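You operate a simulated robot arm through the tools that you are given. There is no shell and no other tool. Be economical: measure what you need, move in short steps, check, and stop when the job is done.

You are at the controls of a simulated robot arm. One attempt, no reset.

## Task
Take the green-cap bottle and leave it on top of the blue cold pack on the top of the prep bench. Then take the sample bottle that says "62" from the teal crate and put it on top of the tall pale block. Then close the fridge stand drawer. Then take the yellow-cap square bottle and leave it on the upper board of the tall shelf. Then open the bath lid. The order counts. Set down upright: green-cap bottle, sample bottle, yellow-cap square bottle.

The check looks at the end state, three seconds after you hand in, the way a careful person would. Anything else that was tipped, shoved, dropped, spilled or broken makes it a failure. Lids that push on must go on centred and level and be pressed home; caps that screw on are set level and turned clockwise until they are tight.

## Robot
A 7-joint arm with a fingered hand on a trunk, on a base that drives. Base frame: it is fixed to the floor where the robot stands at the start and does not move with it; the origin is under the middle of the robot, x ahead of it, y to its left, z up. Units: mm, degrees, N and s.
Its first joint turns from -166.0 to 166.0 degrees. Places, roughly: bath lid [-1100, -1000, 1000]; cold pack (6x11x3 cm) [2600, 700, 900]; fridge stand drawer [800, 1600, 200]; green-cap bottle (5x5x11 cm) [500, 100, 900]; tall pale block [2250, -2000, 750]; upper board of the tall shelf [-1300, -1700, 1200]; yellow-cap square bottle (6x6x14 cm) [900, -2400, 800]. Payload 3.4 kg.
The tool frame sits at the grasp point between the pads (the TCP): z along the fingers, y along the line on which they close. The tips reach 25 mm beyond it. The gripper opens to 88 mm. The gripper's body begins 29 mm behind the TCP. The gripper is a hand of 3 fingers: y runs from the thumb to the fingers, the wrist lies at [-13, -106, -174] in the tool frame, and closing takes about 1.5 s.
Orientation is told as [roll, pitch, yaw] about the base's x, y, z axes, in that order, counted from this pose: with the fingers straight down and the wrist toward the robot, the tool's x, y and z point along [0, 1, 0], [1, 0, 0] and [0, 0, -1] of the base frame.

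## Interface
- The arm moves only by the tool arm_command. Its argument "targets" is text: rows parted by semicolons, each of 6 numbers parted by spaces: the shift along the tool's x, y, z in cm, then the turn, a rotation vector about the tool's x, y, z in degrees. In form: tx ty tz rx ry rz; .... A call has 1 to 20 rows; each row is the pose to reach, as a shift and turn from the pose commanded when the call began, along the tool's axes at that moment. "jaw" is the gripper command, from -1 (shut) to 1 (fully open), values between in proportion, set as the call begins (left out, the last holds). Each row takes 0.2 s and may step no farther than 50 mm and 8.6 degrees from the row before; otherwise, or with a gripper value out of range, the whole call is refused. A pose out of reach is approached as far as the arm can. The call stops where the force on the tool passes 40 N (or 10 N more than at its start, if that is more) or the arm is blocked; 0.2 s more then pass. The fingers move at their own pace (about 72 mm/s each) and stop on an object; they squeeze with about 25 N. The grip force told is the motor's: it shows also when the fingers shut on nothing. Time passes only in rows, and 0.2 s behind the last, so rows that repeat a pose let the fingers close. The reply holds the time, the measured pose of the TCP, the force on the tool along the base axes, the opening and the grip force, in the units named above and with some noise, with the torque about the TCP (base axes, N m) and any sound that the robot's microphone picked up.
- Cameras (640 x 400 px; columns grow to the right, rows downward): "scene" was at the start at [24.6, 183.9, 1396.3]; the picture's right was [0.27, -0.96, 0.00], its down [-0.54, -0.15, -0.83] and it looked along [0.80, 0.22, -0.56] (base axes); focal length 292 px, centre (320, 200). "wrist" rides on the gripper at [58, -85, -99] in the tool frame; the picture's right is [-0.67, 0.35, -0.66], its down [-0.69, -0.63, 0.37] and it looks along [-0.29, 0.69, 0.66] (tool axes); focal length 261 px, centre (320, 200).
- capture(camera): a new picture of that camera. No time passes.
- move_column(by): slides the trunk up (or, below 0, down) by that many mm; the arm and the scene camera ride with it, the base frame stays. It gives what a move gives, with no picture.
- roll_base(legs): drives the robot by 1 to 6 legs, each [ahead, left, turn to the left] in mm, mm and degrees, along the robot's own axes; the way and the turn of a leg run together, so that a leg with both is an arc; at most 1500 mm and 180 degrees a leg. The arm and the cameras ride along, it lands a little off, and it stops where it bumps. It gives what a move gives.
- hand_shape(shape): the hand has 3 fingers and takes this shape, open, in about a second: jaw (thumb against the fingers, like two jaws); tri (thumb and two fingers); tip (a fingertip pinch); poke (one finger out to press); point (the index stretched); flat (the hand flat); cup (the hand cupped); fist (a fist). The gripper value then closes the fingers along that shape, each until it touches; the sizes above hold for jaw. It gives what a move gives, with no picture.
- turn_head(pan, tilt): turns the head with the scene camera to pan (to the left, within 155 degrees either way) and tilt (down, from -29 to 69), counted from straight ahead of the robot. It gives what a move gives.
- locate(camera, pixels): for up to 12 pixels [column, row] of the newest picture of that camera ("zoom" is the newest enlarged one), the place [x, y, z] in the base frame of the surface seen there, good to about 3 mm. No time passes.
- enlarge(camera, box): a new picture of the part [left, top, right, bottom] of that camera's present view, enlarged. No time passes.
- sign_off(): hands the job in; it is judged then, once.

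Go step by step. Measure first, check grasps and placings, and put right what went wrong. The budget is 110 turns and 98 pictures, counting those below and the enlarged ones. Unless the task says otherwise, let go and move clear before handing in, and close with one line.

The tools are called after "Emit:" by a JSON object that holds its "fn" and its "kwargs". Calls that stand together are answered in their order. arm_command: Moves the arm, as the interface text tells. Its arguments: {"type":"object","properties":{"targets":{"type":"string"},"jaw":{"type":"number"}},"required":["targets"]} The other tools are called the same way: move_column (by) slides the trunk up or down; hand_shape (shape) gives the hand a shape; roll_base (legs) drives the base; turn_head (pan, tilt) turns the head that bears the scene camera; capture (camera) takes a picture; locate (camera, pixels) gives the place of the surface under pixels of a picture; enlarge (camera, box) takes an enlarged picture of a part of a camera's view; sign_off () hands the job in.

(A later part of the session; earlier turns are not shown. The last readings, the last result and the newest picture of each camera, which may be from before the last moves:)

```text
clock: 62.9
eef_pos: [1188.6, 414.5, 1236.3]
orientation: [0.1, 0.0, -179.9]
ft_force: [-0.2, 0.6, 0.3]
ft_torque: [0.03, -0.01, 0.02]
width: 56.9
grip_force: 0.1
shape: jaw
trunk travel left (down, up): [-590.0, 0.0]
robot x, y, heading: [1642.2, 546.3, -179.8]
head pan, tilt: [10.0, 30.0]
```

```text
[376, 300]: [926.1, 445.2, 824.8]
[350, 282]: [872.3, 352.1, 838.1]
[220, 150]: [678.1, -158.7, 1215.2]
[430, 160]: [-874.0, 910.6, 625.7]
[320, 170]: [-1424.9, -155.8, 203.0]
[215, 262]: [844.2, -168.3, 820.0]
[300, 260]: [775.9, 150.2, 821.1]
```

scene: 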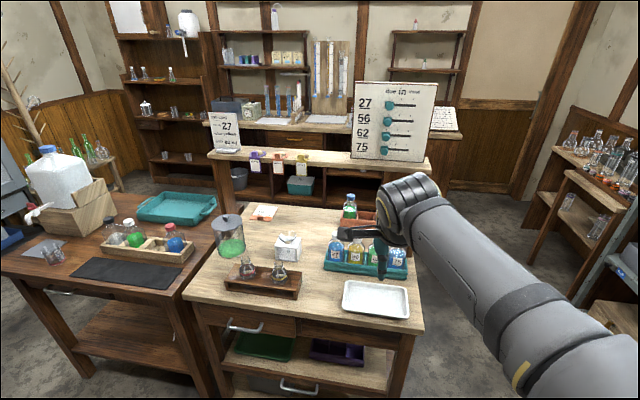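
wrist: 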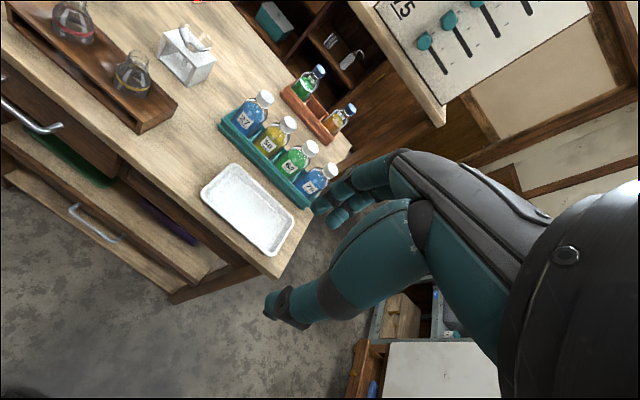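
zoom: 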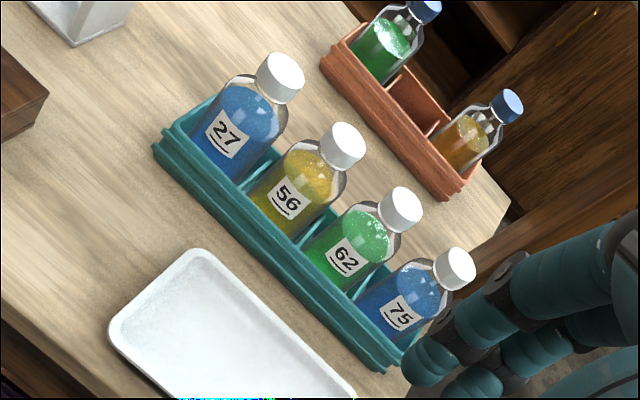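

The green "62" bottle is at about (776,427), with its cap near z≈968. I'll drive up so the hand is just short of it, then look.

Emit:
{"fn": "roll_base", "kwargs": {"legs": [[360, -14, 0]]}}

Emit:
{"fn": "move_column", "kwargs": {"by": -150}}

Emit:
{"fn": "capture", "kwargs": {"camera": "wrist"}}

Emit:
{"fn": "turn_head", "kwargs": {"pan": 10, "tilt": 50}}

Emit:
{"fn": "capture", "kwargs": {"camera": "scene"}}

```text
clock: 65.2
eef_pos: [834.2, 427.5, 1236.2]
orientation: [0.0, 0.0, -179.9]
ft_force: [0.5, -0.3, -0.8]
ft_torque: [0.0, -0.01, 0.01]
width: 57.1
grip_force: 0.0
shape: jaw
trunk travel left (down, up): [-590.0, 0.0]
robot x, y, heading: [1290.7, 563.6, -180.1]
head pan, tilt: [10.0, 30.0]
```

```text
clock: 66.9
eef_pos: [835.8, 427.4, 1087.1]
orientation: [0.0, 0.1, -179.9]
ft_force: [0.2, 0.4, 0.2]
ft_torque: [0.0, -0.04, -0.07]
width: 56.8
grip_force: 0.1
shape: jaw
trunk travel left (down, up): [-440.0, 150.0]
robot x, y, heading: [1288.9, 560.8, -180.0]
head pan, tilt: [10.0, 30.0]
```

```text
60 pictures are left
```

wrist: 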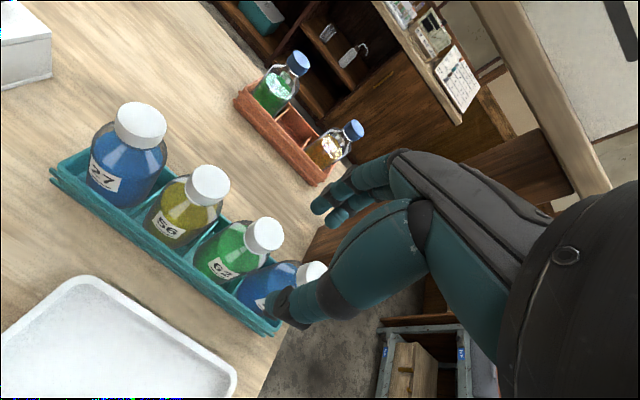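

```text
clock: 67.8
eef_pos: [834.9, 427.3, 1086.2]
orientation: [0.0, 0.0, -179.9]
ft_force: [-0.4, 0.1, -0.4]
ft_torque: [-0.02, 0.02, 0.0]
width: 57.1
grip_force: 0.0
shape: jaw
trunk travel left (down, up): [-440.0, 150.0]
robot x, y, heading: [1290.2, 561.3, -179.9]
head pan, tilt: [10.0, 50.0]
```

```text
59 pictures are left
```

scene: 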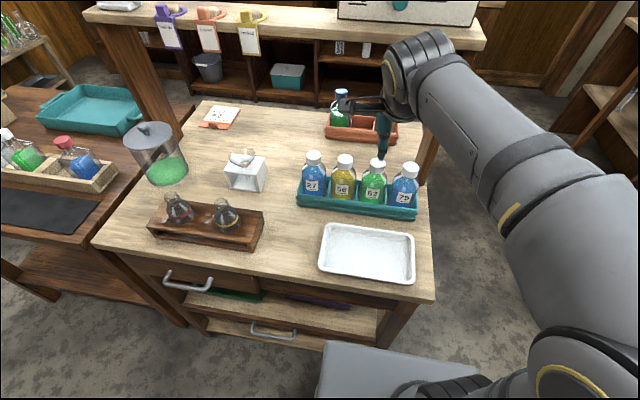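

I'll measure the caps' tops precisely.

Emit:
{"fn": "locate", "kwargs": {"camera": "scene", "pixels": [[377, 162], [377, 160], [378, 164], [409, 166], [345, 157], [374, 185]]}}

Emit:
{"fn": "locate", "kwargs": {"camera": "wrist", "pixels": [[265, 230], [270, 228], [258, 236], [272, 235], [268, 222]]}}

Emit:
{"fn": "enlarge", "kwargs": {"camera": "wrist", "box": [180, 180, 340, 330]}}

```text
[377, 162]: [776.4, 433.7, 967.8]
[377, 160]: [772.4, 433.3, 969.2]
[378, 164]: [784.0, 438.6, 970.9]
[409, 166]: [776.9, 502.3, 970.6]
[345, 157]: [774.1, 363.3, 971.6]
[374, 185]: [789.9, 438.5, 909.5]
```

```text
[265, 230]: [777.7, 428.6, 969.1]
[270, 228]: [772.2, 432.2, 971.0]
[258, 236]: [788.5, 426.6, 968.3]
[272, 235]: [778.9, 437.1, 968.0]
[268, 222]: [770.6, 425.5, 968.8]
```

```text
2.67 times, centred on (260, 255) of wrist
```

zoom: 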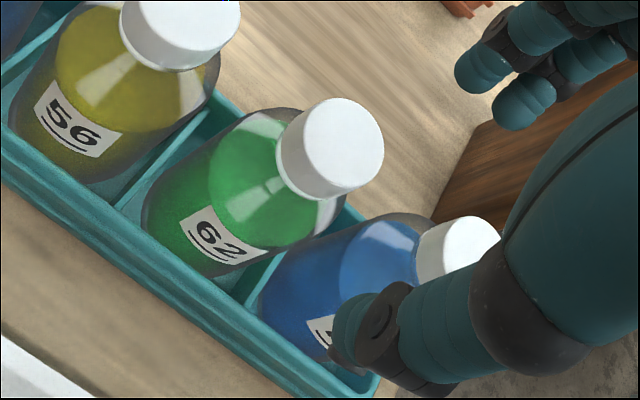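

The "62" cap centre is at about (775.5,430.5) with its top at z≈969. I'll move above it and check.

Emit:
{"fn": "arm_command", "kwargs": {"targets": "-0.3 3 0 0 0 0; -0.3 5.95 0 0 0 0; -0.3 5.95 4 0 0 0; -0.3 5.95 7.5 0 0 0; -0.3 5.95 7.5 0 0 0", "jaw": 0.6}}

Emit:
{"fn": "enlarge", "kwargs": {"camera": "wrist", "box": [160, 150, 420, 350]}}

```text
clock: 69.0
eef_pos: [774.4, 432.4, 1009.7]
orientation: [0.0, -0.1, -179.9]
ft_force: [0.0, -0.6, 0.2]
ft_torque: [0.02, 0.01, 0.01]
width: 70.5
grip_force: 0.0
shape: jaw
trunk travel left (down, up): [-440.0, 150.0]
robot x, y, heading: [1290.1, 561.2, -179.8]
head pan, tilt: [10.0, 50.0]
```

```text
2.00 times, centred on (290, 250) of wrist
```

zoom: 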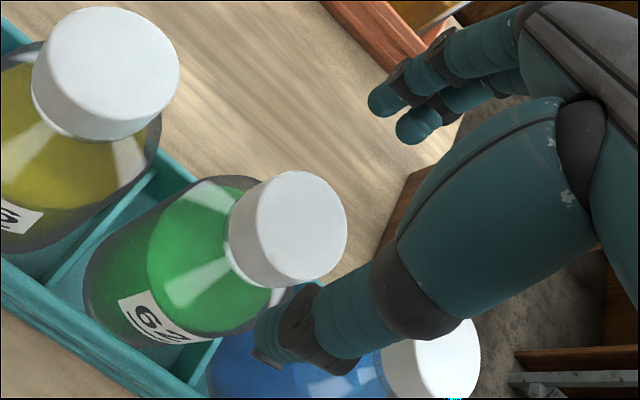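

The axis projects to (308,218) in the zoom, on the cap centre. I'll lower to z≈962 and grip.

Emit:
{"fn": "arm_command", "kwargs": {"targets": "0 0 2.5 0 0 0; 0 0 4.8 0 0 0; 0 0 4.8 0 0 0"}}

Emit:
{"fn": "arm_command", "kwargs": {"targets": "0 0 0 0 0 0; 0 0 0 0 0 0; 0 0 0 0 0 0; 0 0 0 0 0 0; 0 0 0 0 0 0; 0 0 0 0 0 0; 0 0 0 0 0 0; 0 0 0 0 0 0", "jaw": -1}}

Emit:
{"fn": "arm_command", "kwargs": {"targets": "0 0 -1 0 0 0; 0 0 -3 0 0 0; 0 0 -6 0 0 0; 0 0 -10 0 0 0; 0 0 -14 0 0 0; 0 0 -14 0 0 0"}}

Emit:
{"fn": "capture", "kwargs": {"camera": "wrist"}}

Emit:
{"fn": "capture", "kwargs": {"camera": "scene"}}

```text
clock: 69.8
eef_pos: [775.7, 431.4, 962.2]
orientation: [0.0, -0.1, -179.9]
ft_force: [0.6, 0.6, 0.0]
ft_torque: [0.0, 0.01, 0.02]
width: 70.1
grip_force: 0.1
shape: jaw
trunk travel left (down, up): [-440.0, 150.0]
robot x, y, heading: [1290.4, 559.7, -179.9]
head pan, tilt: [10.0, 50.0]
```

```text
clock: 71.6
eef_pos: [775.2, 430.1, 962.3]
orientation: [-0.1, 0.0, -179.9]
ft_force: [-1.1, -0.8, -0.1]
ft_torque: [0.0, 0.21, -0.02]
width: 22.5
grip_force: 24.6
shape: jaw
trunk travel left (down, up): [-440.0, 150.0]
robot x, y, heading: [1291.5, 563.5, -180.0]
head pan, tilt: [10.0, 50.0]
```

```text
clock: 73.0
eef_pos: [775.6, 427.8, 1103.8]
orientation: [0.0, 0.1, -179.9]
ft_force: [0.1, 0.1, -2.9]
ft_torque: [0.01, 0.01, 0.0]
width: 22.2
grip_force: 25.1
shape: jaw
trunk travel left (down, up): [-440.0, 150.0]
robot x, y, heading: [1291.2, 563.0, -179.7]
head pan, tilt: [10.0, 50.0]
```

```text
56 pictures are left
```

wrist: 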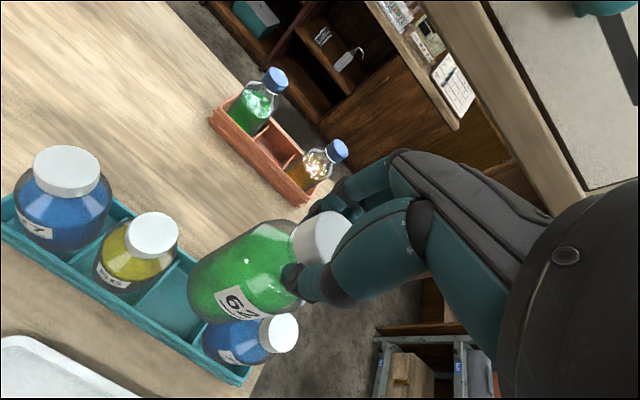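

```text
55 pictures are left
```

scene: 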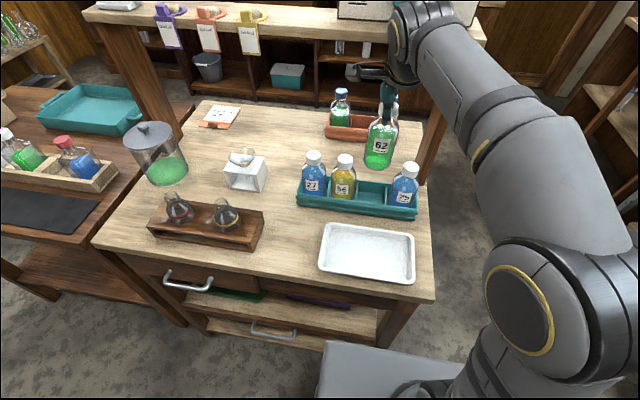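

Bottle 62 is in hand and its label reads 62. I'll raise it, back off, and turn toward -y to see the pale block.

Emit:
{"fn": "move_column", "kwargs": {"by": 150}}

Emit:
{"fn": "roll_base", "kwargs": {"legs": [[-420, 0, 0], [0, 0, 90]]}}

Emit:
{"fn": "turn_head", "kwargs": {"pan": 15, "tilt": 22}}

Emit:
{"fn": "capture", "kwargs": {"camera": "scene"}}

```text
clock: 74.7
eef_pos: [774.8, 428.0, 1253.6]
orientation: [-0.1, 0.0, -179.9]
ft_force: [-0.6, 0.8, -4.2]
ft_torque: [-0.02, 0.0, -0.01]
width: 21.8
grip_force: 25.1
shape: jaw
trunk travel left (down, up): [-590.0, 0.0]
robot x, y, heading: [1290.2, 561.5, -179.9]
head pan, tilt: [10.0, 50.0]
```

```text
clock: 81.2
eef_pos: [1850.4, 46.6, 1253.9]
orientation: [0.0, 0.0, -89.3]
ft_force: [0.1, -0.8, -3.8]
ft_torque: [0.0, 0.01, -0.01]
width: 21.7
grip_force: 25.6
shape: jaw
trunk travel left (down, up): [-590.0, 0.0]
robot x, y, heading: [1708.4, 562.1, -89.4]
head pan, tilt: [10.0, 50.0]
```

```text
clock: 82.1
eef_pos: [1850.1, 47.5, 1253.7]
orientation: [0.0, 0.0, -89.4]
ft_force: [-0.7, -0.8, -3.7]
ft_torque: [-0.01, 0.01, 0.01]
width: 22.0
grip_force: 25.2
shape: jaw
trunk travel left (down, up): [-590.0, 0.0]
robot x, y, heading: [1715.3, 561.8, -89.4]
head pan, tilt: [15.0, 22.0]
```

```text
54 pictures are left
```

scene: 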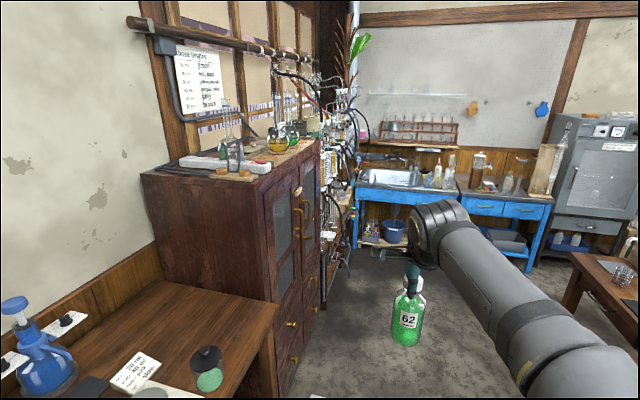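

I'll measure the lane and the blue table area.

Emit:
{"fn": "locate", "kwargs": {"camera": "scene", "pixels": [[285, 385], [345, 260], [385, 180], [500, 195], [600, 330], [570, 250], [350, 200], [335, 230]]}}

Emit:
{"fn": "enlarge", "kwargs": {"camera": "scene", "box": [310, 110, 470, 260]}}

```text
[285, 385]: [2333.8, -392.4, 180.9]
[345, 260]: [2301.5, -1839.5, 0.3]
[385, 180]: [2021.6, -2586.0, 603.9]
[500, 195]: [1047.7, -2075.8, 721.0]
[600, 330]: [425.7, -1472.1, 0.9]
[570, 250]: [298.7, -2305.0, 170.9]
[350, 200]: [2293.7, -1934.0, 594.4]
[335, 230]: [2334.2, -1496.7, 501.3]
```

```text
2.67 times, centred on (390, 185) of scene
```

zoom: 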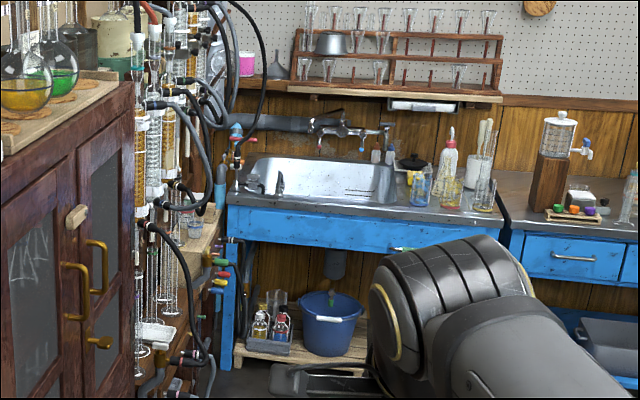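

I'll drive 1100 mm further along the lane and look toward the rig.

Emit:
{"fn": "roll_base", "kwargs": {"legs": [[1150, 0, 0]]}}

Emit:
{"fn": "turn_head", "kwargs": {"pan": 28, "tilt": 32}}

Emit:
{"fn": "capture", "kwargs": {"camera": "scene"}}

```text
clock: 88.0
eef_pos: [1868.4, -1100.7, 1254.0]
orientation: [0.0, 0.0, -89.0]
ft_force: [-0.8, 0.4, -2.8]
ft_torque: [-0.02, 0.0, 0.01]
width: 21.6
grip_force: 25.7
shape: jaw
trunk travel left (down, up): [-590.0, 0.0]
robot x, y, heading: [1730.7, -588.9, -89.1]
head pan, tilt: [15.0, 22.0]
```

```text
clock: 88.7
eef_pos: [1869.1, -1101.2, 1253.7]
orientation: [0.0, -0.1, -89.0]
ft_force: [0.0, -0.7, -3.2]
ft_torque: [-0.01, -0.02, 0.01]
width: 21.8
grip_force: 25.1
shape: jaw
trunk travel left (down, up): [-590.0, 0.0]
robot x, y, heading: [1728.2, -586.9, -88.8]
head pan, tilt: [28.0, 32.0]
```

```text
52 pictures are left
```

scene: 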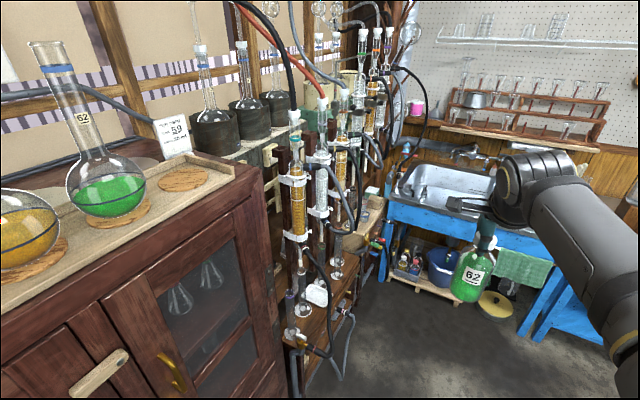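

I'll enlarge the small bench at the end of the rig near (365,215).

Emit:
{"fn": "enlarge", "kwargs": {"camera": "scene", "box": [320, 150, 440, 270]}}

Emit:
{"fn": "locate", "kwargs": {"camera": "zoom", "pixels": [[250, 175], [180, 250], [220, 280], [130, 280], [250, 120], [280, 200]]}}

Emit:
{"fn": "locate", "kwargs": {"camera": "scene", "pixels": [[365, 215], [370, 200], [345, 245], [358, 240], [375, 260], [430, 180], [395, 205]]}}

```text
3.33 times, centred on (380, 210) of scene
```

zoom: 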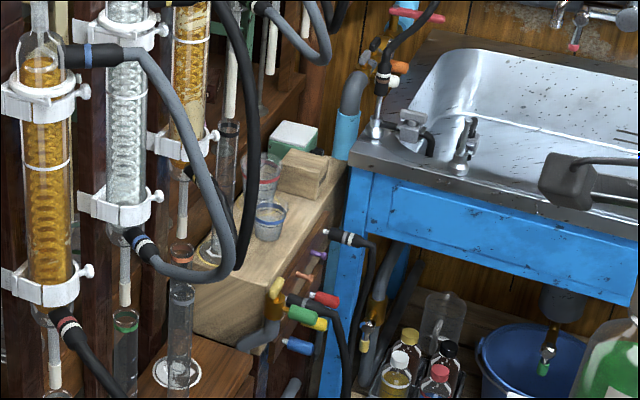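

```text
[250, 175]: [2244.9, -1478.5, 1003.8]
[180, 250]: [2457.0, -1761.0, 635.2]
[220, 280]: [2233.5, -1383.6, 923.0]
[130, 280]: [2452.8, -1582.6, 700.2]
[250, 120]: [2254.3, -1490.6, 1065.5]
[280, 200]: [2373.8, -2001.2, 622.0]
```

```text
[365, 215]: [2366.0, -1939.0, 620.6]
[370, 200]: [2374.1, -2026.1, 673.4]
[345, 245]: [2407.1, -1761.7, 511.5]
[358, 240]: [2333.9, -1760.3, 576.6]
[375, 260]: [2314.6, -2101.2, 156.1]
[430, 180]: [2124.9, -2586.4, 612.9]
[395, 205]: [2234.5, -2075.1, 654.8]
```

A pale wood block at (2374,-2026) top z≈673 is a candidate. I'll go closer for a clear look.

Emit:
{"fn": "roll_base", "kwargs": {"legs": [[430, 0, 0]]}}

Emit:
{"fn": "turn_head", "kwargs": {"pan": 40, "tilt": 42}}

Emit:
{"fn": "capture", "kwargs": {"camera": "scene"}}

Emit:
{"fn": "capture", "kwargs": {"camera": "wrist"}}

```text
clock: 91.3
eef_pos: [1877.5, -1534.9, 1253.3]
orientation: [-0.1, 0.2, -88.9]
ft_force: [-0.3, -0.4, -3.9]
ft_torque: [0.0, -0.01, -0.01]
width: 21.9
grip_force: 25.2
shape: jaw
trunk travel left (down, up): [-590.0, 0.0]
robot x, y, heading: [1735.3, -1022.3, -88.7]
head pan, tilt: [28.0, 32.0]
```

```text
clock: 92.1
eef_pos: [1876.8, -1534.2, 1253.0]
orientation: [0.0, -0.1, -88.9]
ft_force: [-0.8, -0.4, -2.7]
ft_torque: [0.01, 0.01, 0.02]
width: 21.6
grip_force: 24.7
shape: jaw
trunk travel left (down, up): [-590.0, 0.0]
robot x, y, heading: [1736.3, -1017.5, -88.8]
head pan, tilt: [40.0, 42.0]
```

```text
50 pictures are left
```

scene: 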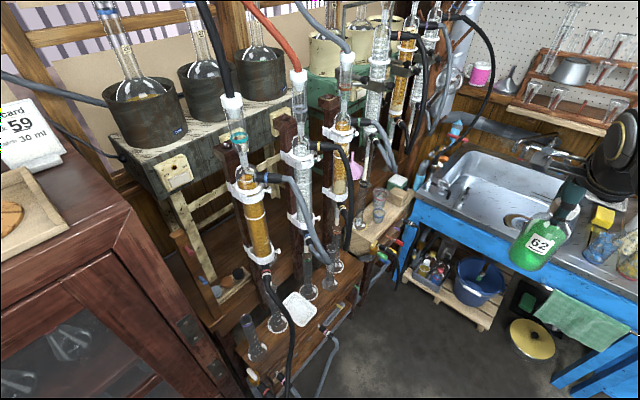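

```text
49 pictures are left
```

wrist: 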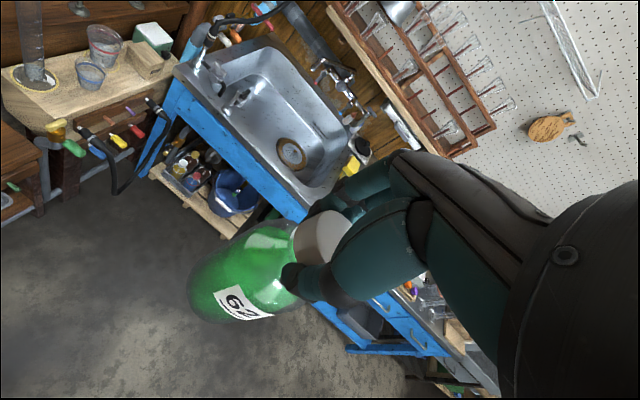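

Emit:
{"fn": "enlarge", "kwargs": {"camera": "wrist", "box": [0, 0, 200, 150]}}

Emit:
{"fn": "locate", "kwargs": {"camera": "zoom", "pixels": [[445, 190], [420, 150], [510, 180], [460, 230], [490, 105], [310, 150], [270, 225], [400, 240], [440, 300], [200, 330], [530, 180]]}}

```text
2.67 times, centred on (100, 75) of wrist
```

zoom: 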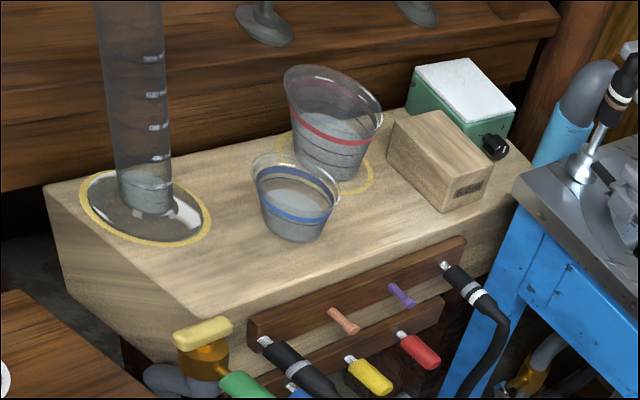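

```text
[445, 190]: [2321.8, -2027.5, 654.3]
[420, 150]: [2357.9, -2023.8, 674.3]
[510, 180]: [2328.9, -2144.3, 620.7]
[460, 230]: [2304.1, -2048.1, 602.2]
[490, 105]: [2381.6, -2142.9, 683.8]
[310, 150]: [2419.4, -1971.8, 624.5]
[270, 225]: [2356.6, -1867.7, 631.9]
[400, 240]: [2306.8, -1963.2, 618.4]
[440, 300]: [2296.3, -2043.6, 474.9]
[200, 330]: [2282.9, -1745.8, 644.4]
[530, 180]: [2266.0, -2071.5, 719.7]
```

The small block isn't tall. I'll enlarge the scene view around the sink corner to search for a taller pale block.

Emit:
{"fn": "enlarge", "kwargs": {"camera": "scene", "box": [340, 110, 480, 290]}}

Emit:
{"fn": "enlarge", "kwargs": {"camera": "scene", "box": [230, 240, 370, 390]}}

Emit:
{"fn": "locate", "kwargs": {"camera": "scene", "pixels": [[300, 308], [395, 190], [405, 195], [380, 210], [358, 170], [248, 285], [600, 220], [575, 115], [345, 165]]}}

```text
2.22 times, centred on (410, 200) of scene
```

zoom: 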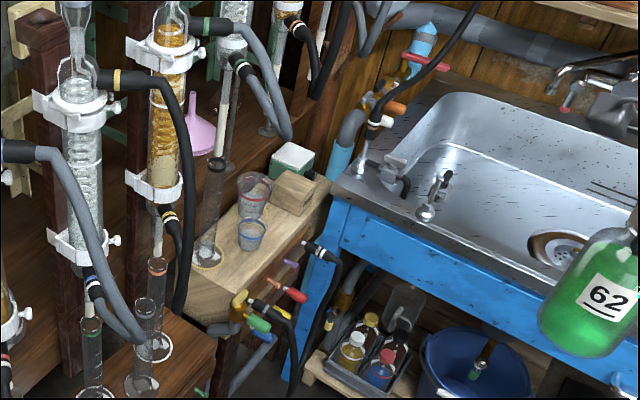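

```text
2.67 times, centred on (300, 315) of scene
```

zoom: 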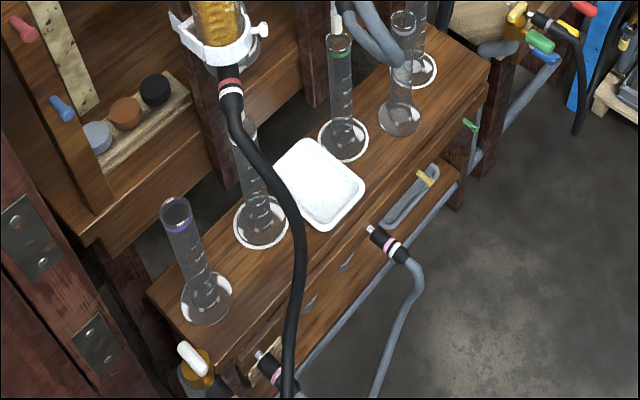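

```text
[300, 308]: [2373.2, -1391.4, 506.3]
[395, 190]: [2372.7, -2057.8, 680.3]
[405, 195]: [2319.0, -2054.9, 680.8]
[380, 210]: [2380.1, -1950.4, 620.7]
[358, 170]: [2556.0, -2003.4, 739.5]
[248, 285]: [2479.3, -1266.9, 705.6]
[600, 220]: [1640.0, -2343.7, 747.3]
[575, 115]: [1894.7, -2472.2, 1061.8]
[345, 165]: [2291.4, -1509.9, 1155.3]
```

The ray toward the stated place runs through this pale block (top z≈678, on the z≈620 surface), so this is the one. I'll measure its top face.

Emit:
{"fn": "enlarge", "kwargs": {"camera": "scene", "box": [370, 165, 430, 215]}}

Emit:
{"fn": "locate", "kwargs": {"camera": "zoom", "pixels": [[200, 170], [300, 170], [250, 215], [340, 210], [280, 190], [330, 270], [220, 110], [120, 300], [250, 160], [170, 200], [310, 230]]}}

```text
8.00 times, centred on (400, 190) of scene
```

zoom: 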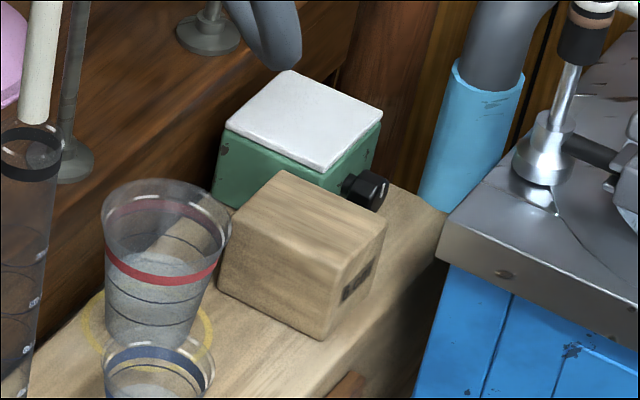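

```text
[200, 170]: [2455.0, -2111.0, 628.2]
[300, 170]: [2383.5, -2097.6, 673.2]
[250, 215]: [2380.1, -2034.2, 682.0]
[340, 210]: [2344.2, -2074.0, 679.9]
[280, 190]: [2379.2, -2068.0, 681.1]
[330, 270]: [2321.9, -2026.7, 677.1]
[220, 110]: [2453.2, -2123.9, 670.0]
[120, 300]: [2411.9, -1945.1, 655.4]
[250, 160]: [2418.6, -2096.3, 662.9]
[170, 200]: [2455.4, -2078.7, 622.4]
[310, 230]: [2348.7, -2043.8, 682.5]
```

The block's top is about x 2315–2390, y -2022…-2090, z≈681. Hoses hang nearby, so I'll measure them before choosing an approach.

Emit:
{"fn": "locate", "kwargs": {"camera": "scene", "pixels": [[487, 70], [470, 112], [445, 148], [462, 20], [392, 150], [415, 140], [373, 130], [355, 215], [427, 165], [440, 20], [398, 248], [370, 262]]}}

Emit:
{"fn": "locate", "kwargs": {"camera": "wrist", "pixels": [[275, 10], [205, 45], [240, 20], [195, 65], [300, 30], [240, 95], [150, 110], [172, 75], [290, 5]]}}

```text
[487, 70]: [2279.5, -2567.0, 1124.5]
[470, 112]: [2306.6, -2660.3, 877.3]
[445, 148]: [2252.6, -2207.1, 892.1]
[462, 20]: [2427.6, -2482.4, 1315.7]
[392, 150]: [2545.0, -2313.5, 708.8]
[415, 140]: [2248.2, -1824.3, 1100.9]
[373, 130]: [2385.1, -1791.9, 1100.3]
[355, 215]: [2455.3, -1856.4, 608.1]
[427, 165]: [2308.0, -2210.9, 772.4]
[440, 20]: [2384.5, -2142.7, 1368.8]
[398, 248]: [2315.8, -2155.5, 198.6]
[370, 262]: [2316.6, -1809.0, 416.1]
```

```text
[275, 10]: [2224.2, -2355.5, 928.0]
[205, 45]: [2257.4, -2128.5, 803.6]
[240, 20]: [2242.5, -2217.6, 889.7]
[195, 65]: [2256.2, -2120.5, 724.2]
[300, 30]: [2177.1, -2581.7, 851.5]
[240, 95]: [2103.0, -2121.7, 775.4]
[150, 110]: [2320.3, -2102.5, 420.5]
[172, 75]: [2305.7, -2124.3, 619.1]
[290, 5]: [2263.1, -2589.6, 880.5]
```

The rig column at (2248,-1824) leaves a gap on its west side. I'll pull the hand to the robot's right, drive beside the sink, and approach at a heading of about -20°.

Emit:
{"fn": "arm_command", "kwargs": {"targets": "-4 -0.7 0 0 0 0; -8 -1.4 0 0 0 0; -12 -2.1 0 0 0 0; -16 -2.8 0 0 0 0; -20 -3.5 0 0 0 0; -20 -3.5 0 0 0 0"}}

Emit:
{"fn": "roll_base", "kwargs": {"legs": [[740, 50, 0]]}}

Emit:
{"fn": "turn_head", "kwargs": {"pan": 50, "tilt": 40}}

Emit:
{"fn": "capture", "kwargs": {"camera": "scene"}}

```text
clock: 93.5
eef_pos: [1675.7, -1503.1, 1254.1]
orientation: [0.0, 0.0, -88.9]
ft_force: [-0.4, 0.1, -3.3]
ft_torque: [0.01, 0.0, -0.02]
width: 21.7
grip_force: 24.3
shape: jaw
trunk travel left (down, up): [-590.0, 0.0]
robot x, y, heading: [1737.9, -1022.0, -89.2]
head pan, tilt: [40.0, 42.0]
```

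```text
clock: 97.4
eef_pos: [1723.1, -2226.3, 1254.0]
orientation: [-0.1, 0.0, -90.0]
ft_force: [-0.5, -0.4, -3.0]
ft_torque: [-0.02, -0.02, -0.04]
width: 21.6
grip_force: 24.9
shape: jaw
trunk travel left (down, up): [-590.0, 0.0]
robot x, y, heading: [1788.3, -1746.1, -90.1]
head pan, tilt: [40.0, 42.0]
```

```text
clock: 98.2
eef_pos: [1722.5, -2227.1, 1253.4]
orientation: [0.0, 0.2, -90.1]
ft_force: [-0.3, -0.4, -3.6]
ft_torque: [-0.01, -0.01, 0.0]
width: 21.7
grip_force: 24.9
shape: jaw
trunk travel left (down, up): [-590.0, 0.0]
robot x, y, heading: [1790.7, -1746.6, -90.1]
head pan, tilt: [50.0, 40.0]
```

```text
44 pictures are left
```

scene: 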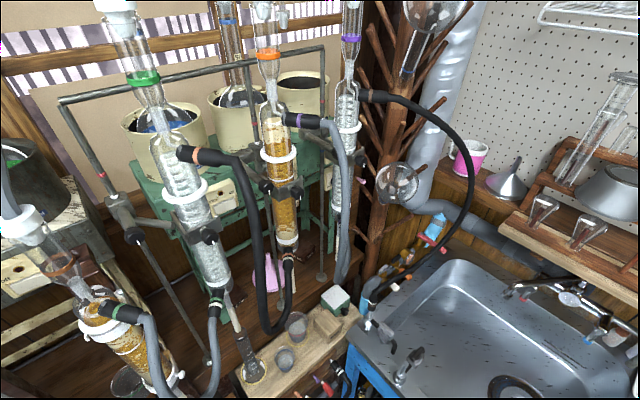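

The hoses are now clearly visible. I'll locate the arc and the columns near the block.

Emit:
{"fn": "locate", "kwargs": {"camera": "scene", "pixels": [[400, 98], [440, 125], [469, 170], [465, 215], [420, 265], [255, 240], [265, 322], [347, 180], [343, 265], [325, 322], [193, 240], [287, 270]]}}

Emit:
{"fn": "locate", "kwargs": {"camera": "scene", "pixels": [[371, 296], [298, 325], [285, 357], [240, 350], [120, 320], [213, 360], [330, 300], [310, 322], [338, 325], [325, 338], [345, 95]]}}

```text
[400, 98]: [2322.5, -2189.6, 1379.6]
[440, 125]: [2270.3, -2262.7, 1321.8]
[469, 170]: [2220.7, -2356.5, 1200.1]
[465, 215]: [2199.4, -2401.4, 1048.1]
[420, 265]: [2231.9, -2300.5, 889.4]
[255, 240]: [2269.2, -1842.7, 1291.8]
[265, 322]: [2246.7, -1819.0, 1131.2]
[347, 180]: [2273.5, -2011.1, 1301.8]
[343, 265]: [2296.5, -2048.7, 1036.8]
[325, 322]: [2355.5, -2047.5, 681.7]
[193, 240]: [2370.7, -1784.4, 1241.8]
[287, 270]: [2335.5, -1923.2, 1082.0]
```

```text
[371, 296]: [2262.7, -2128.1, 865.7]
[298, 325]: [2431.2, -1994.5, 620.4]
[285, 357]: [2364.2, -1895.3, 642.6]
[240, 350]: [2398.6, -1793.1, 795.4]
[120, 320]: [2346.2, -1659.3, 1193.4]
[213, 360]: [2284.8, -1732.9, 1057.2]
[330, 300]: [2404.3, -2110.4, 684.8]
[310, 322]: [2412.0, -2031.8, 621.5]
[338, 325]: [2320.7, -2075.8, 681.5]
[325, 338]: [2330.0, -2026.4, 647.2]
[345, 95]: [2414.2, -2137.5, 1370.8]
```

A grey hose hangs to z≈1037 just in front of the block. I'll enlarge to find its lowest point.

Emit:
{"fn": "enlarge", "kwargs": {"camera": "scene", "box": [270, 210, 430, 350]}}

Emit:
{"fn": "locate", "kwargs": {"camera": "zoom", "pixels": [[278, 270], [290, 220], [255, 250], [265, 290], [310, 130], [283, 300], [410, 300], [440, 270], [75, 210], [40, 330]]}}

```text
2.86 times, centred on (350, 280) of scene
```

zoom: 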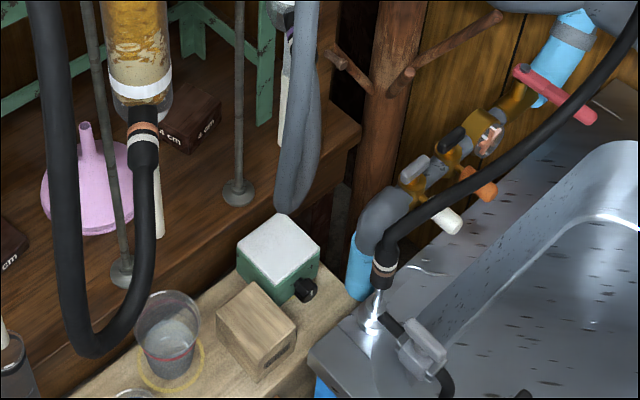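

```text
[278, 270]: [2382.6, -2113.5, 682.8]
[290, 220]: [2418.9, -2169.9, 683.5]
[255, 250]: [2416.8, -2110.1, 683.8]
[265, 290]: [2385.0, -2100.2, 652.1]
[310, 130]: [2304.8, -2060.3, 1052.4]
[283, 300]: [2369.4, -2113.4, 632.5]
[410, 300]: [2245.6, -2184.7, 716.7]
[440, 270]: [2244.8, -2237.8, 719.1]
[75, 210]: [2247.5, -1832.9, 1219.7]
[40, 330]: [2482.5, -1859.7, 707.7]
```

A vertical hand over the block would foul the hose, whose bottom is at about z≈975. I'll regrasp the bottle by its body with a horizontal hand, and need a free spot to set it down, so I'll look at the second blue table.

Emit:
{"fn": "turn_head", "kwargs": {"pan": -25, "tilt": 42}}

Emit:
{"fn": "capture", "kwargs": {"camera": "scene"}}

```text
clock: 99.6
eef_pos: [1723.4, -2227.0, 1254.8]
orientation: [0.1, 0.0, -90.1]
ft_force: [-0.4, 0.8, -3.1]
ft_torque: [-0.02, 0.0, 0.02]
width: 21.6
grip_force: 25.2
shape: jaw
trunk travel left (down, up): [-590.0, 0.0]
robot x, y, heading: [1794.8, -1746.7, -90.0]
head pan, tilt: [-25.0, 42.0]
```

```text
42 pictures are left
```

scene: 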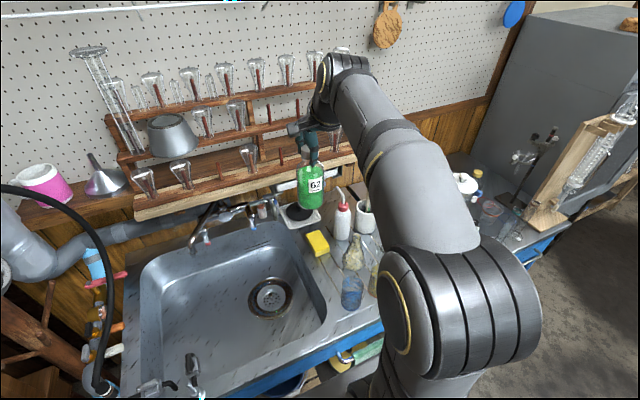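

There may be a free steel spot right of the basin near the front edge, around (333,330). I'll measure it.

Emit:
{"fn": "enlarge", "kwargs": {"camera": "scene", "box": [270, 220, 410, 390]}}

Emit:
{"fn": "locate", "kwargs": {"camera": "zoom", "pixels": [[200, 150], [250, 190], [290, 240], [220, 230], [280, 290], [230, 300], [180, 320], [350, 180], [310, 130], [240, 120], [400, 240], [330, 150]]}}

```text
2.35 times, centred on (340, 305) of scene
```

zoom: 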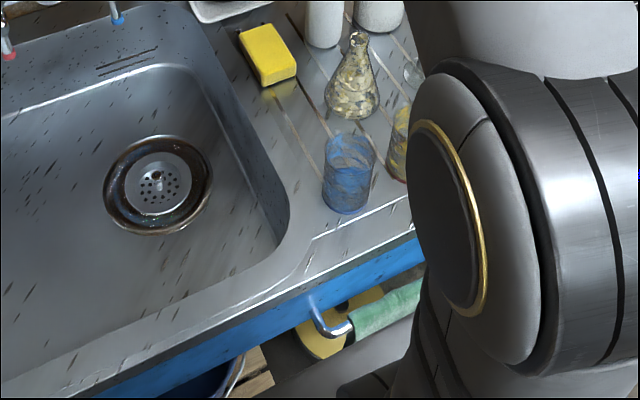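

```text
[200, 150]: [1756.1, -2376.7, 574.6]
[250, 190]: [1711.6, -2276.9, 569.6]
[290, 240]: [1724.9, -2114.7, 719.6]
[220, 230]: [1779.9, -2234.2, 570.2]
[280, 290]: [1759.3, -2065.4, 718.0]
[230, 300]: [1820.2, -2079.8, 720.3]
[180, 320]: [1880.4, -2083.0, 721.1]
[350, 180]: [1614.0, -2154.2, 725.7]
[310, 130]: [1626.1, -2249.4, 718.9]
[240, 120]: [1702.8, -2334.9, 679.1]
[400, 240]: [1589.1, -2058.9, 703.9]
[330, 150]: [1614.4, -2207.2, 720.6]
```

The readings at (1715,-2098) are flat at z≈719. I'll back up 130 mm, lower the trunk, and look before setting down.

Emit:
{"fn": "roll_base", "kwargs": {"legs": [[-128, -8, 0]]}}

Emit:
{"fn": "move_column", "kwargs": {"by": -330}}

Emit:
{"fn": "turn_head", "kwargs": {"pan": -15, "tilt": 50}}

Emit:
{"fn": "capture", "kwargs": {"camera": "scene"}}

Emit:
{"fn": "capture", "kwargs": {"camera": "wrist"}}

```text
clock: 100.9
eef_pos: [1716.3, -2098.1, 1254.5]
orientation: [0.1, -0.1, -89.9]
ft_force: [-0.4, 0.6, -3.1]
ft_torque: [-0.05, 0.03, 0.02]
width: 21.8
grip_force: 24.6
shape: jaw
trunk travel left (down, up): [-590.0, 0.0]
robot x, y, heading: [1785.6, -1617.9, -90.0]
head pan, tilt: [-25.0, 42.0]
```

```text
clock: 104.2
eef_pos: [1716.8, -2098.8, 923.3]
orientation: [0.0, 0.1, -90.1]
ft_force: [0.0, 0.3, -2.3]
ft_torque: [0.0, 0.02, 0.02]
width: 21.8
grip_force: 24.9
shape: jaw
trunk travel left (down, up): [-260.0, 330.0]
robot x, y, heading: [1784.7, -1624.0, -90.2]
head pan, tilt: [-25.0, 42.0]
```

```text
clock: 104.9
eef_pos: [1715.4, -2098.3, 924.8]
orientation: [0.1, 0.0, -90.0]
ft_force: [0.5, 0.5, -2.5]
ft_torque: [-0.01, 0.0, -0.01]
width: 21.9
grip_force: 24.8
shape: jaw
trunk travel left (down, up): [-260.0, 330.0]
robot x, y, heading: [1778.0, -1618.8, -89.9]
head pan, tilt: [-15.0, 50.0]
```

```text
40 pictures are left
```

scene: 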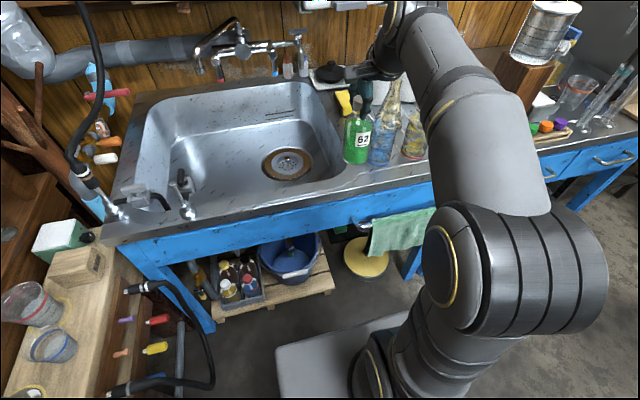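

```text
39 pictures are left
```

wrist: 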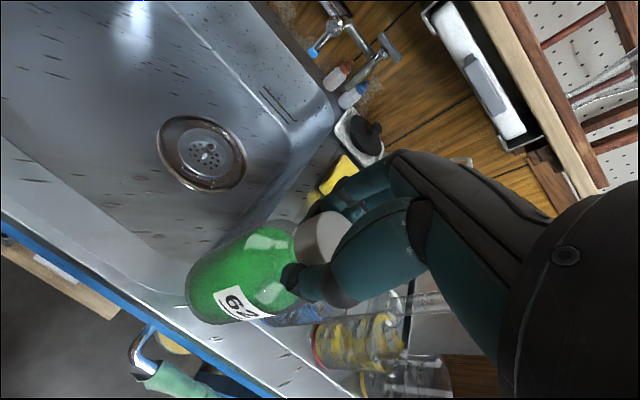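

The bottle hangs over the free spot. I'll lower gently until contact.

Emit:
{"fn": "arm_command", "kwargs": {"targets": "0 0 3 0 0 0; 0 0 5 0 0 0; 0 0 5.7 0 0 0; 0 0 6 0 0 0; 0 0 6.2 0 0 0; 0 0 6.2 0 0 0"}}

Emit:
{"fn": "enlarge", "kwargs": {"camera": "wrist", "box": [150, 190, 370, 350]}}

Emit:
{"fn": "enlarge", "kwargs": {"camera": "scene", "box": [300, 80, 460, 220]}}

```text
clock: 106.3
eef_pos: [1717.0, -2098.0, 861.9]
orientation: [0.0, 0.0, -90.0]
ft_force: [-0.4, 0.0, -3.4]
ft_torque: [-0.01, 0.0, 0.03]
width: 21.7
grip_force: 24.8
shape: jaw
trunk travel left (down, up): [-260.0, 330.0]
robot x, y, heading: [1782.9, -1616.3, -89.8]
head pan, tilt: [-15.0, 50.0]
```

```text
2.50 times, centred on (260, 270) of wrist
```

zoom: 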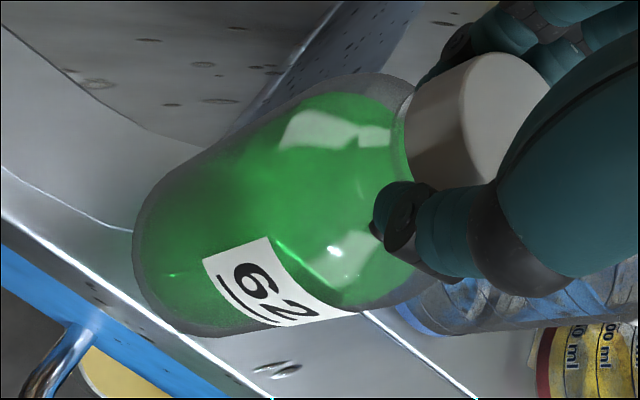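

```text
2.86 times, centred on (380, 150) of scene
```

zoom: 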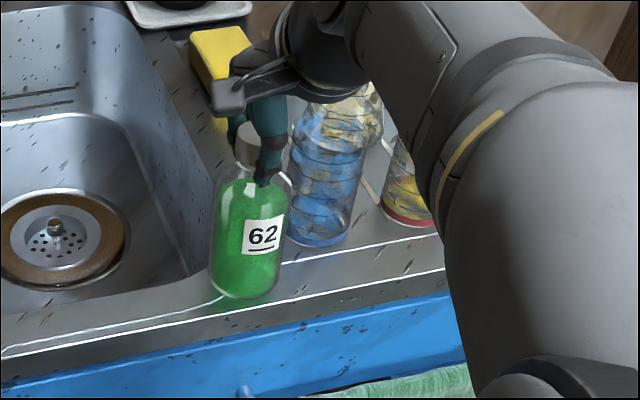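

It's not touching yet. I'll keep lowering in 1 mm steps to feel the contact.

Emit:
{"fn": "arm_command", "kwargs": {"targets": "0 0 0.15 0 0 0; 0 0 0.3 0 0 0; 0 0 0.4 0 0 0; 0 0 0.4 0 0 0"}}

```text
clock: 107.3
eef_pos: [1716.4, -2099.6, 856.7]
orientation: [0.0, 0.0, -89.9]
ft_force: [-0.1, -0.7, -3.6]
ft_torque: [-0.02, -0.05, -0.01]
width: 21.7
grip_force: 25.0
shape: jaw
trunk travel left (down, up): [-260.0, 330.0]
robot x, y, heading: [1785.2, -1619.4, -90.1]
head pan, tilt: [-15.0, 50.0]
```

Emit:
{"fn": "arm_command", "kwargs": {"targets": "0 0 0.15 0 0 0; 0 0 0.3 0 0 0; 0 0 0.3 0 0 0"}}

```text
clock: 108.1
eef_pos: [1715.6, -2098.3, 855.3]
orientation: [0.1, -0.1, -90.0]
ft_force: [1.8, -0.7, 2.3]
ft_torque: [-0.05, 0.02, 0.0]
width: 22.0
grip_force: 24.7
shape: jaw
trunk travel left (down, up): [-260.0, 330.0]
robot x, y, heading: [1786.0, -1618.3, -90.1]
head pan, tilt: [-15.0, 50.0]
```

Contact at TCP z≈856 with little torque, so the bottle seems level. I'll ease the grip a little and check it stands.

Emit:
{"fn": "arm_command", "kwargs": {"targets": "0 0 0 0 0 0; 0 0 0 0 0 0", "jaw": -0.2}}

Emit:
{"fn": "enlarge", "kwargs": {"camera": "scene", "box": [300, 80, 460, 220]}}

```text
clock: 108.7
eef_pos: [1715.4, -2098.3, 854.0]
orientation: [0.0, 0.1, -90.1]
ft_force: [0.9, 0.0, -1.0]
ft_torque: [-0.01, 0.04, -0.04]
width: 35.2
grip_force: 0.0
shape: jaw
trunk travel left (down, up): [-260.0, 330.0]
robot x, y, heading: [1784.2, -1619.9, -90.0]
head pan, tilt: [-15.0, 50.0]
```

```text
2.86 times, centred on (380, 150) of scene
```

zoom: 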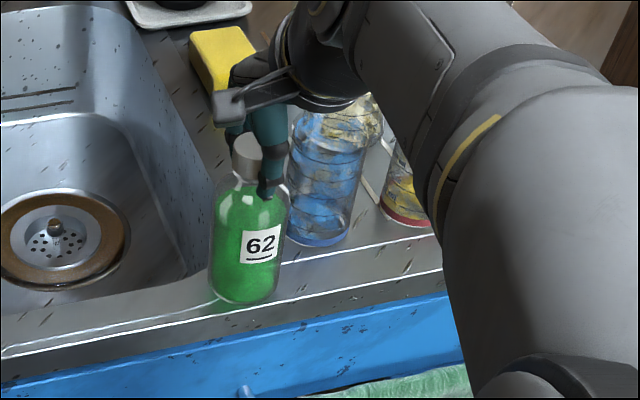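

It stands upright. I'll open, rise, and pull back toward the robot.

Emit:
{"fn": "arm_command", "kwargs": {"targets": "0 0 0 0 0 0; 0 0 0 0 0 0; 0 0 -2 0 0 0; 0 0 -5 0 0 0; 0 0 -8 0 0 0; 0 -3 -10 0 0 0; 0 -7 -10 0 0 0; 0 -11 -10 0 0 0; 0 -11 -10 0 0 0", "jaw": 0.4}}

Emit:
{"fn": "enlarge", "kwargs": {"camera": "scene", "box": [280, 70, 480, 230]}}

Emit:
{"fn": "locate", "kwargs": {"camera": "zoom", "pixels": [[250, 200], [240, 120], [258, 170], [230, 170], [275, 170], [250, 220], [280, 220]]}}

```text
clock: 110.7
eef_pos: [1714.9, -1987.5, 955.7]
orientation: [-0.1, 0.1, -90.1]
ft_force: [-0.6, -0.7, 0.2]
ft_torque: [-0.01, 0.01, -0.03]
width: 61.5
grip_force: 0.0
shape: jaw
trunk travel left (down, up): [-260.0, 330.0]
robot x, y, heading: [1784.9, -1621.1, -89.9]
head pan, tilt: [-15.0, 50.0]
```

```text
2.50 times, centred on (380, 150) of scene
```

zoom: 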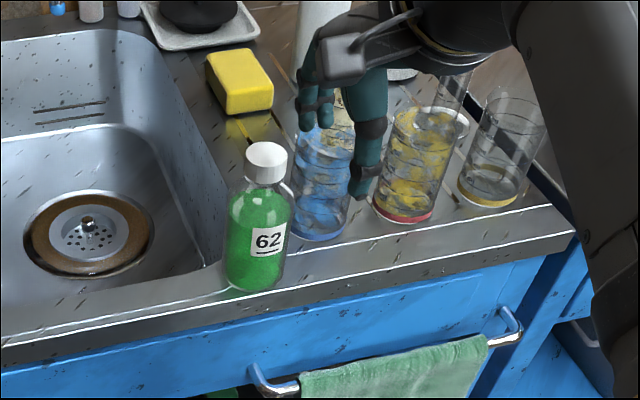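

```text
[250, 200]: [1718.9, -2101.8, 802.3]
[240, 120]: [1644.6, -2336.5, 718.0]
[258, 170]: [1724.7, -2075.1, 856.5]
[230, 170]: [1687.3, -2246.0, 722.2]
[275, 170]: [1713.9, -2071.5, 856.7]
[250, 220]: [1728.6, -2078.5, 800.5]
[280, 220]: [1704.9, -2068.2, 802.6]
```

Bottle 62 stands at (1716,-2098) on the steel. I'll back the base up, then turn the hand horizontal (fingers forward, closing sideways, wrist to the left).

Emit:
{"fn": "roll_base", "kwargs": {"legs": [[-350, 0, 0]]}}

Emit:
{"fn": "arm_command", "kwargs": {"targets": "0 3.5 0 0 0 0; 0 7 0 -4.62 4.62 4.62; 0 10.5 0 -9.24 9.24 9.24; 0 14 0 -13.86 13.86 13.86; 0 17 0 -18.48 18.48 18.48; 0 19 0 -23.1 23.1 23.1; 0 20 0 -27.7 27.7 27.7; 0 20 0 -32.3 32.3 32.3; 0 20 0 -36.95 36.95 36.95; 0 20 0 -41.57 41.57 41.57; 0 20 0 -46.2 46.2 46.2; 0 20 0 -50.8 50.8 50.8; 0 20 0 -55.4 55.4 55.4; 0 20 0 -60.05 60.05 60.05; 0 20 0 -64.67 64.67 64.67; 0 20 0 -69.28 69.28 69.28; 0 20 0 -69.28 69.28 69.28", "jaw": 0.8}}

Emit:
{"fn": "turn_head", "kwargs": {"pan": -5, "tilt": 38}}

Emit:
{"fn": "capture", "kwargs": {"camera": "scene"}}

```text
clock: 112.9
eef_pos: [1715.0, -1643.0, 955.0]
orientation: [0.0, -0.1, -90.1]
ft_force: [-0.3, -0.3, 1.1]
ft_torque: [0.0, -0.01, 0.0]
width: 61.5
grip_force: 0.0
shape: jaw
trunk travel left (down, up): [-260.0, 330.0]
robot x, y, heading: [1785.4, -1271.0, -90.1]
head pan, tilt: [-15.0, 50.0]
```

```text
clock: 116.5
eef_pos: [1714.7, -1844.5, 956.3]
orientation: [90.0, 0.0, 179.8]
ft_force: [-0.4, -1.1, 0.4]
ft_torque: [-0.01, 0.03, -0.03]
width: 78.8
grip_force: 0.0
shape: jaw
trunk travel left (down, up): [-260.0, 330.0]
robot x, y, heading: [1787.5, -1273.0, -90.5]
head pan, tilt: [-15.0, 50.0]
```

```text
clock: 117.3
eef_pos: [1715.3, -1844.1, 956.2]
orientation: [90.0, 0.0, 179.9]
ft_force: [-0.2, 0.2, -0.1]
ft_torque: [-0.04, 0.0, 0.01]
width: 79.3
grip_force: 0.0
shape: jaw
trunk travel left (down, up): [-260.0, 330.0]
robot x, y, heading: [1785.0, -1274.1, -90.1]
head pan, tilt: [-5.0, 38.0]
```

```text
34 pictures are left
```

scene: 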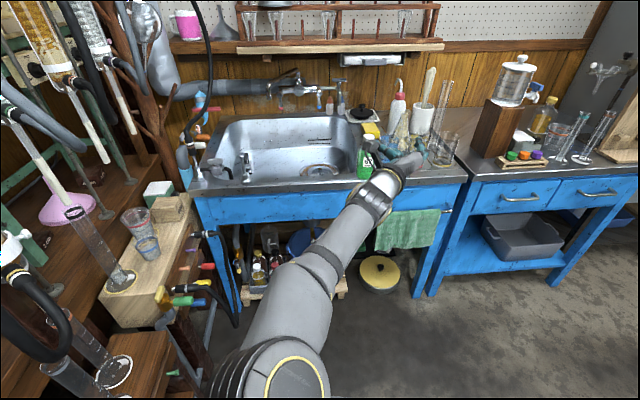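

The hand is horizontal. I'll lower the trunk to grip height and drive ahead 150.

Emit:
{"fn": "move_column", "kwargs": {"by": -174}}

Emit:
{"fn": "roll_base", "kwargs": {"legs": [[150, 2, 0]]}}

Emit:
{"fn": "capture", "kwargs": {"camera": "wrist"}}

Emit:
{"fn": "locate", "kwargs": {"camera": "wrist", "pixels": [[320, 200]]}}

```text
clock: 119.2
eef_pos: [1714.4, -1842.9, 781.1]
orientation: [90.0, 0.0, 179.9]
ft_force: [0.4, 0.2, 0.1]
ft_torque: [0.02, 0.01, -0.02]
width: 79.1
grip_force: 0.1
shape: jaw
trunk travel left (down, up): [-86.0, 504.0]
robot x, y, heading: [1784.5, -1271.5, -90.0]
head pan, tilt: [-5.0, 38.0]
```

```text
clock: 120.6
eef_pos: [1715.9, -1996.8, 781.5]
orientation: [90.1, -0.1, 179.8]
ft_force: [0.0, -0.6, 0.3]
ft_torque: [0.0, -0.02, -0.01]
width: 79.2
grip_force: 0.1
shape: jaw
trunk travel left (down, up): [-86.0, 504.0]
robot x, y, heading: [1788.6, -1428.4, -90.2]
head pan, tilt: [-5.0, 38.0]
```

```text
33 pictures are left
```

wrist: 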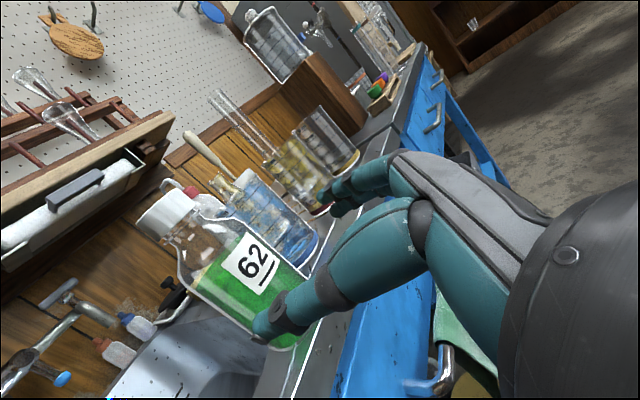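

```text
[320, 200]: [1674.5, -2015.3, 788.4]
```

I'll check lateral alignment by locating points across the bottle's body.

Emit:
{"fn": "locate", "kwargs": {"camera": "wrist", "pixels": [[200, 275], [215, 285], [235, 275], [255, 262], [275, 270], [230, 300], [262, 247], [165, 215], [248, 235]]}}

Emit:
{"fn": "enlarge", "kwargs": {"camera": "wrist", "box": [120, 170, 360, 370]}}

```text
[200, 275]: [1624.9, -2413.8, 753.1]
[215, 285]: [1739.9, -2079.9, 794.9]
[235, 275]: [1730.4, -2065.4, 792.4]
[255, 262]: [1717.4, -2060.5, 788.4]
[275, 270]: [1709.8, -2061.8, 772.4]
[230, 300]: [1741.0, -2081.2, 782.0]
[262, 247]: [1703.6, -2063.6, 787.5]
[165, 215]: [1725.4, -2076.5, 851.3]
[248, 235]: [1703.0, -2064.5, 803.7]
```

```text
2.00 times, centred on (240, 270) of wrist
```

zoom: 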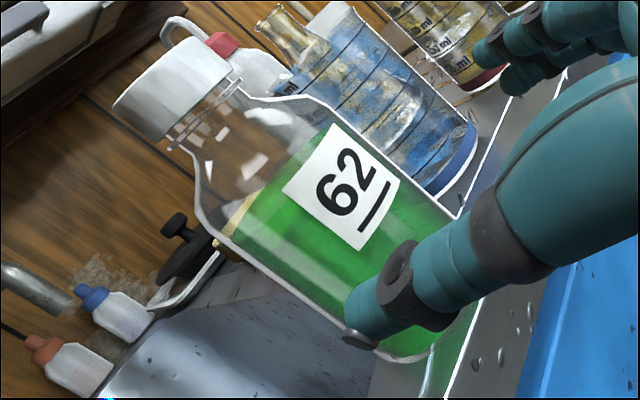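

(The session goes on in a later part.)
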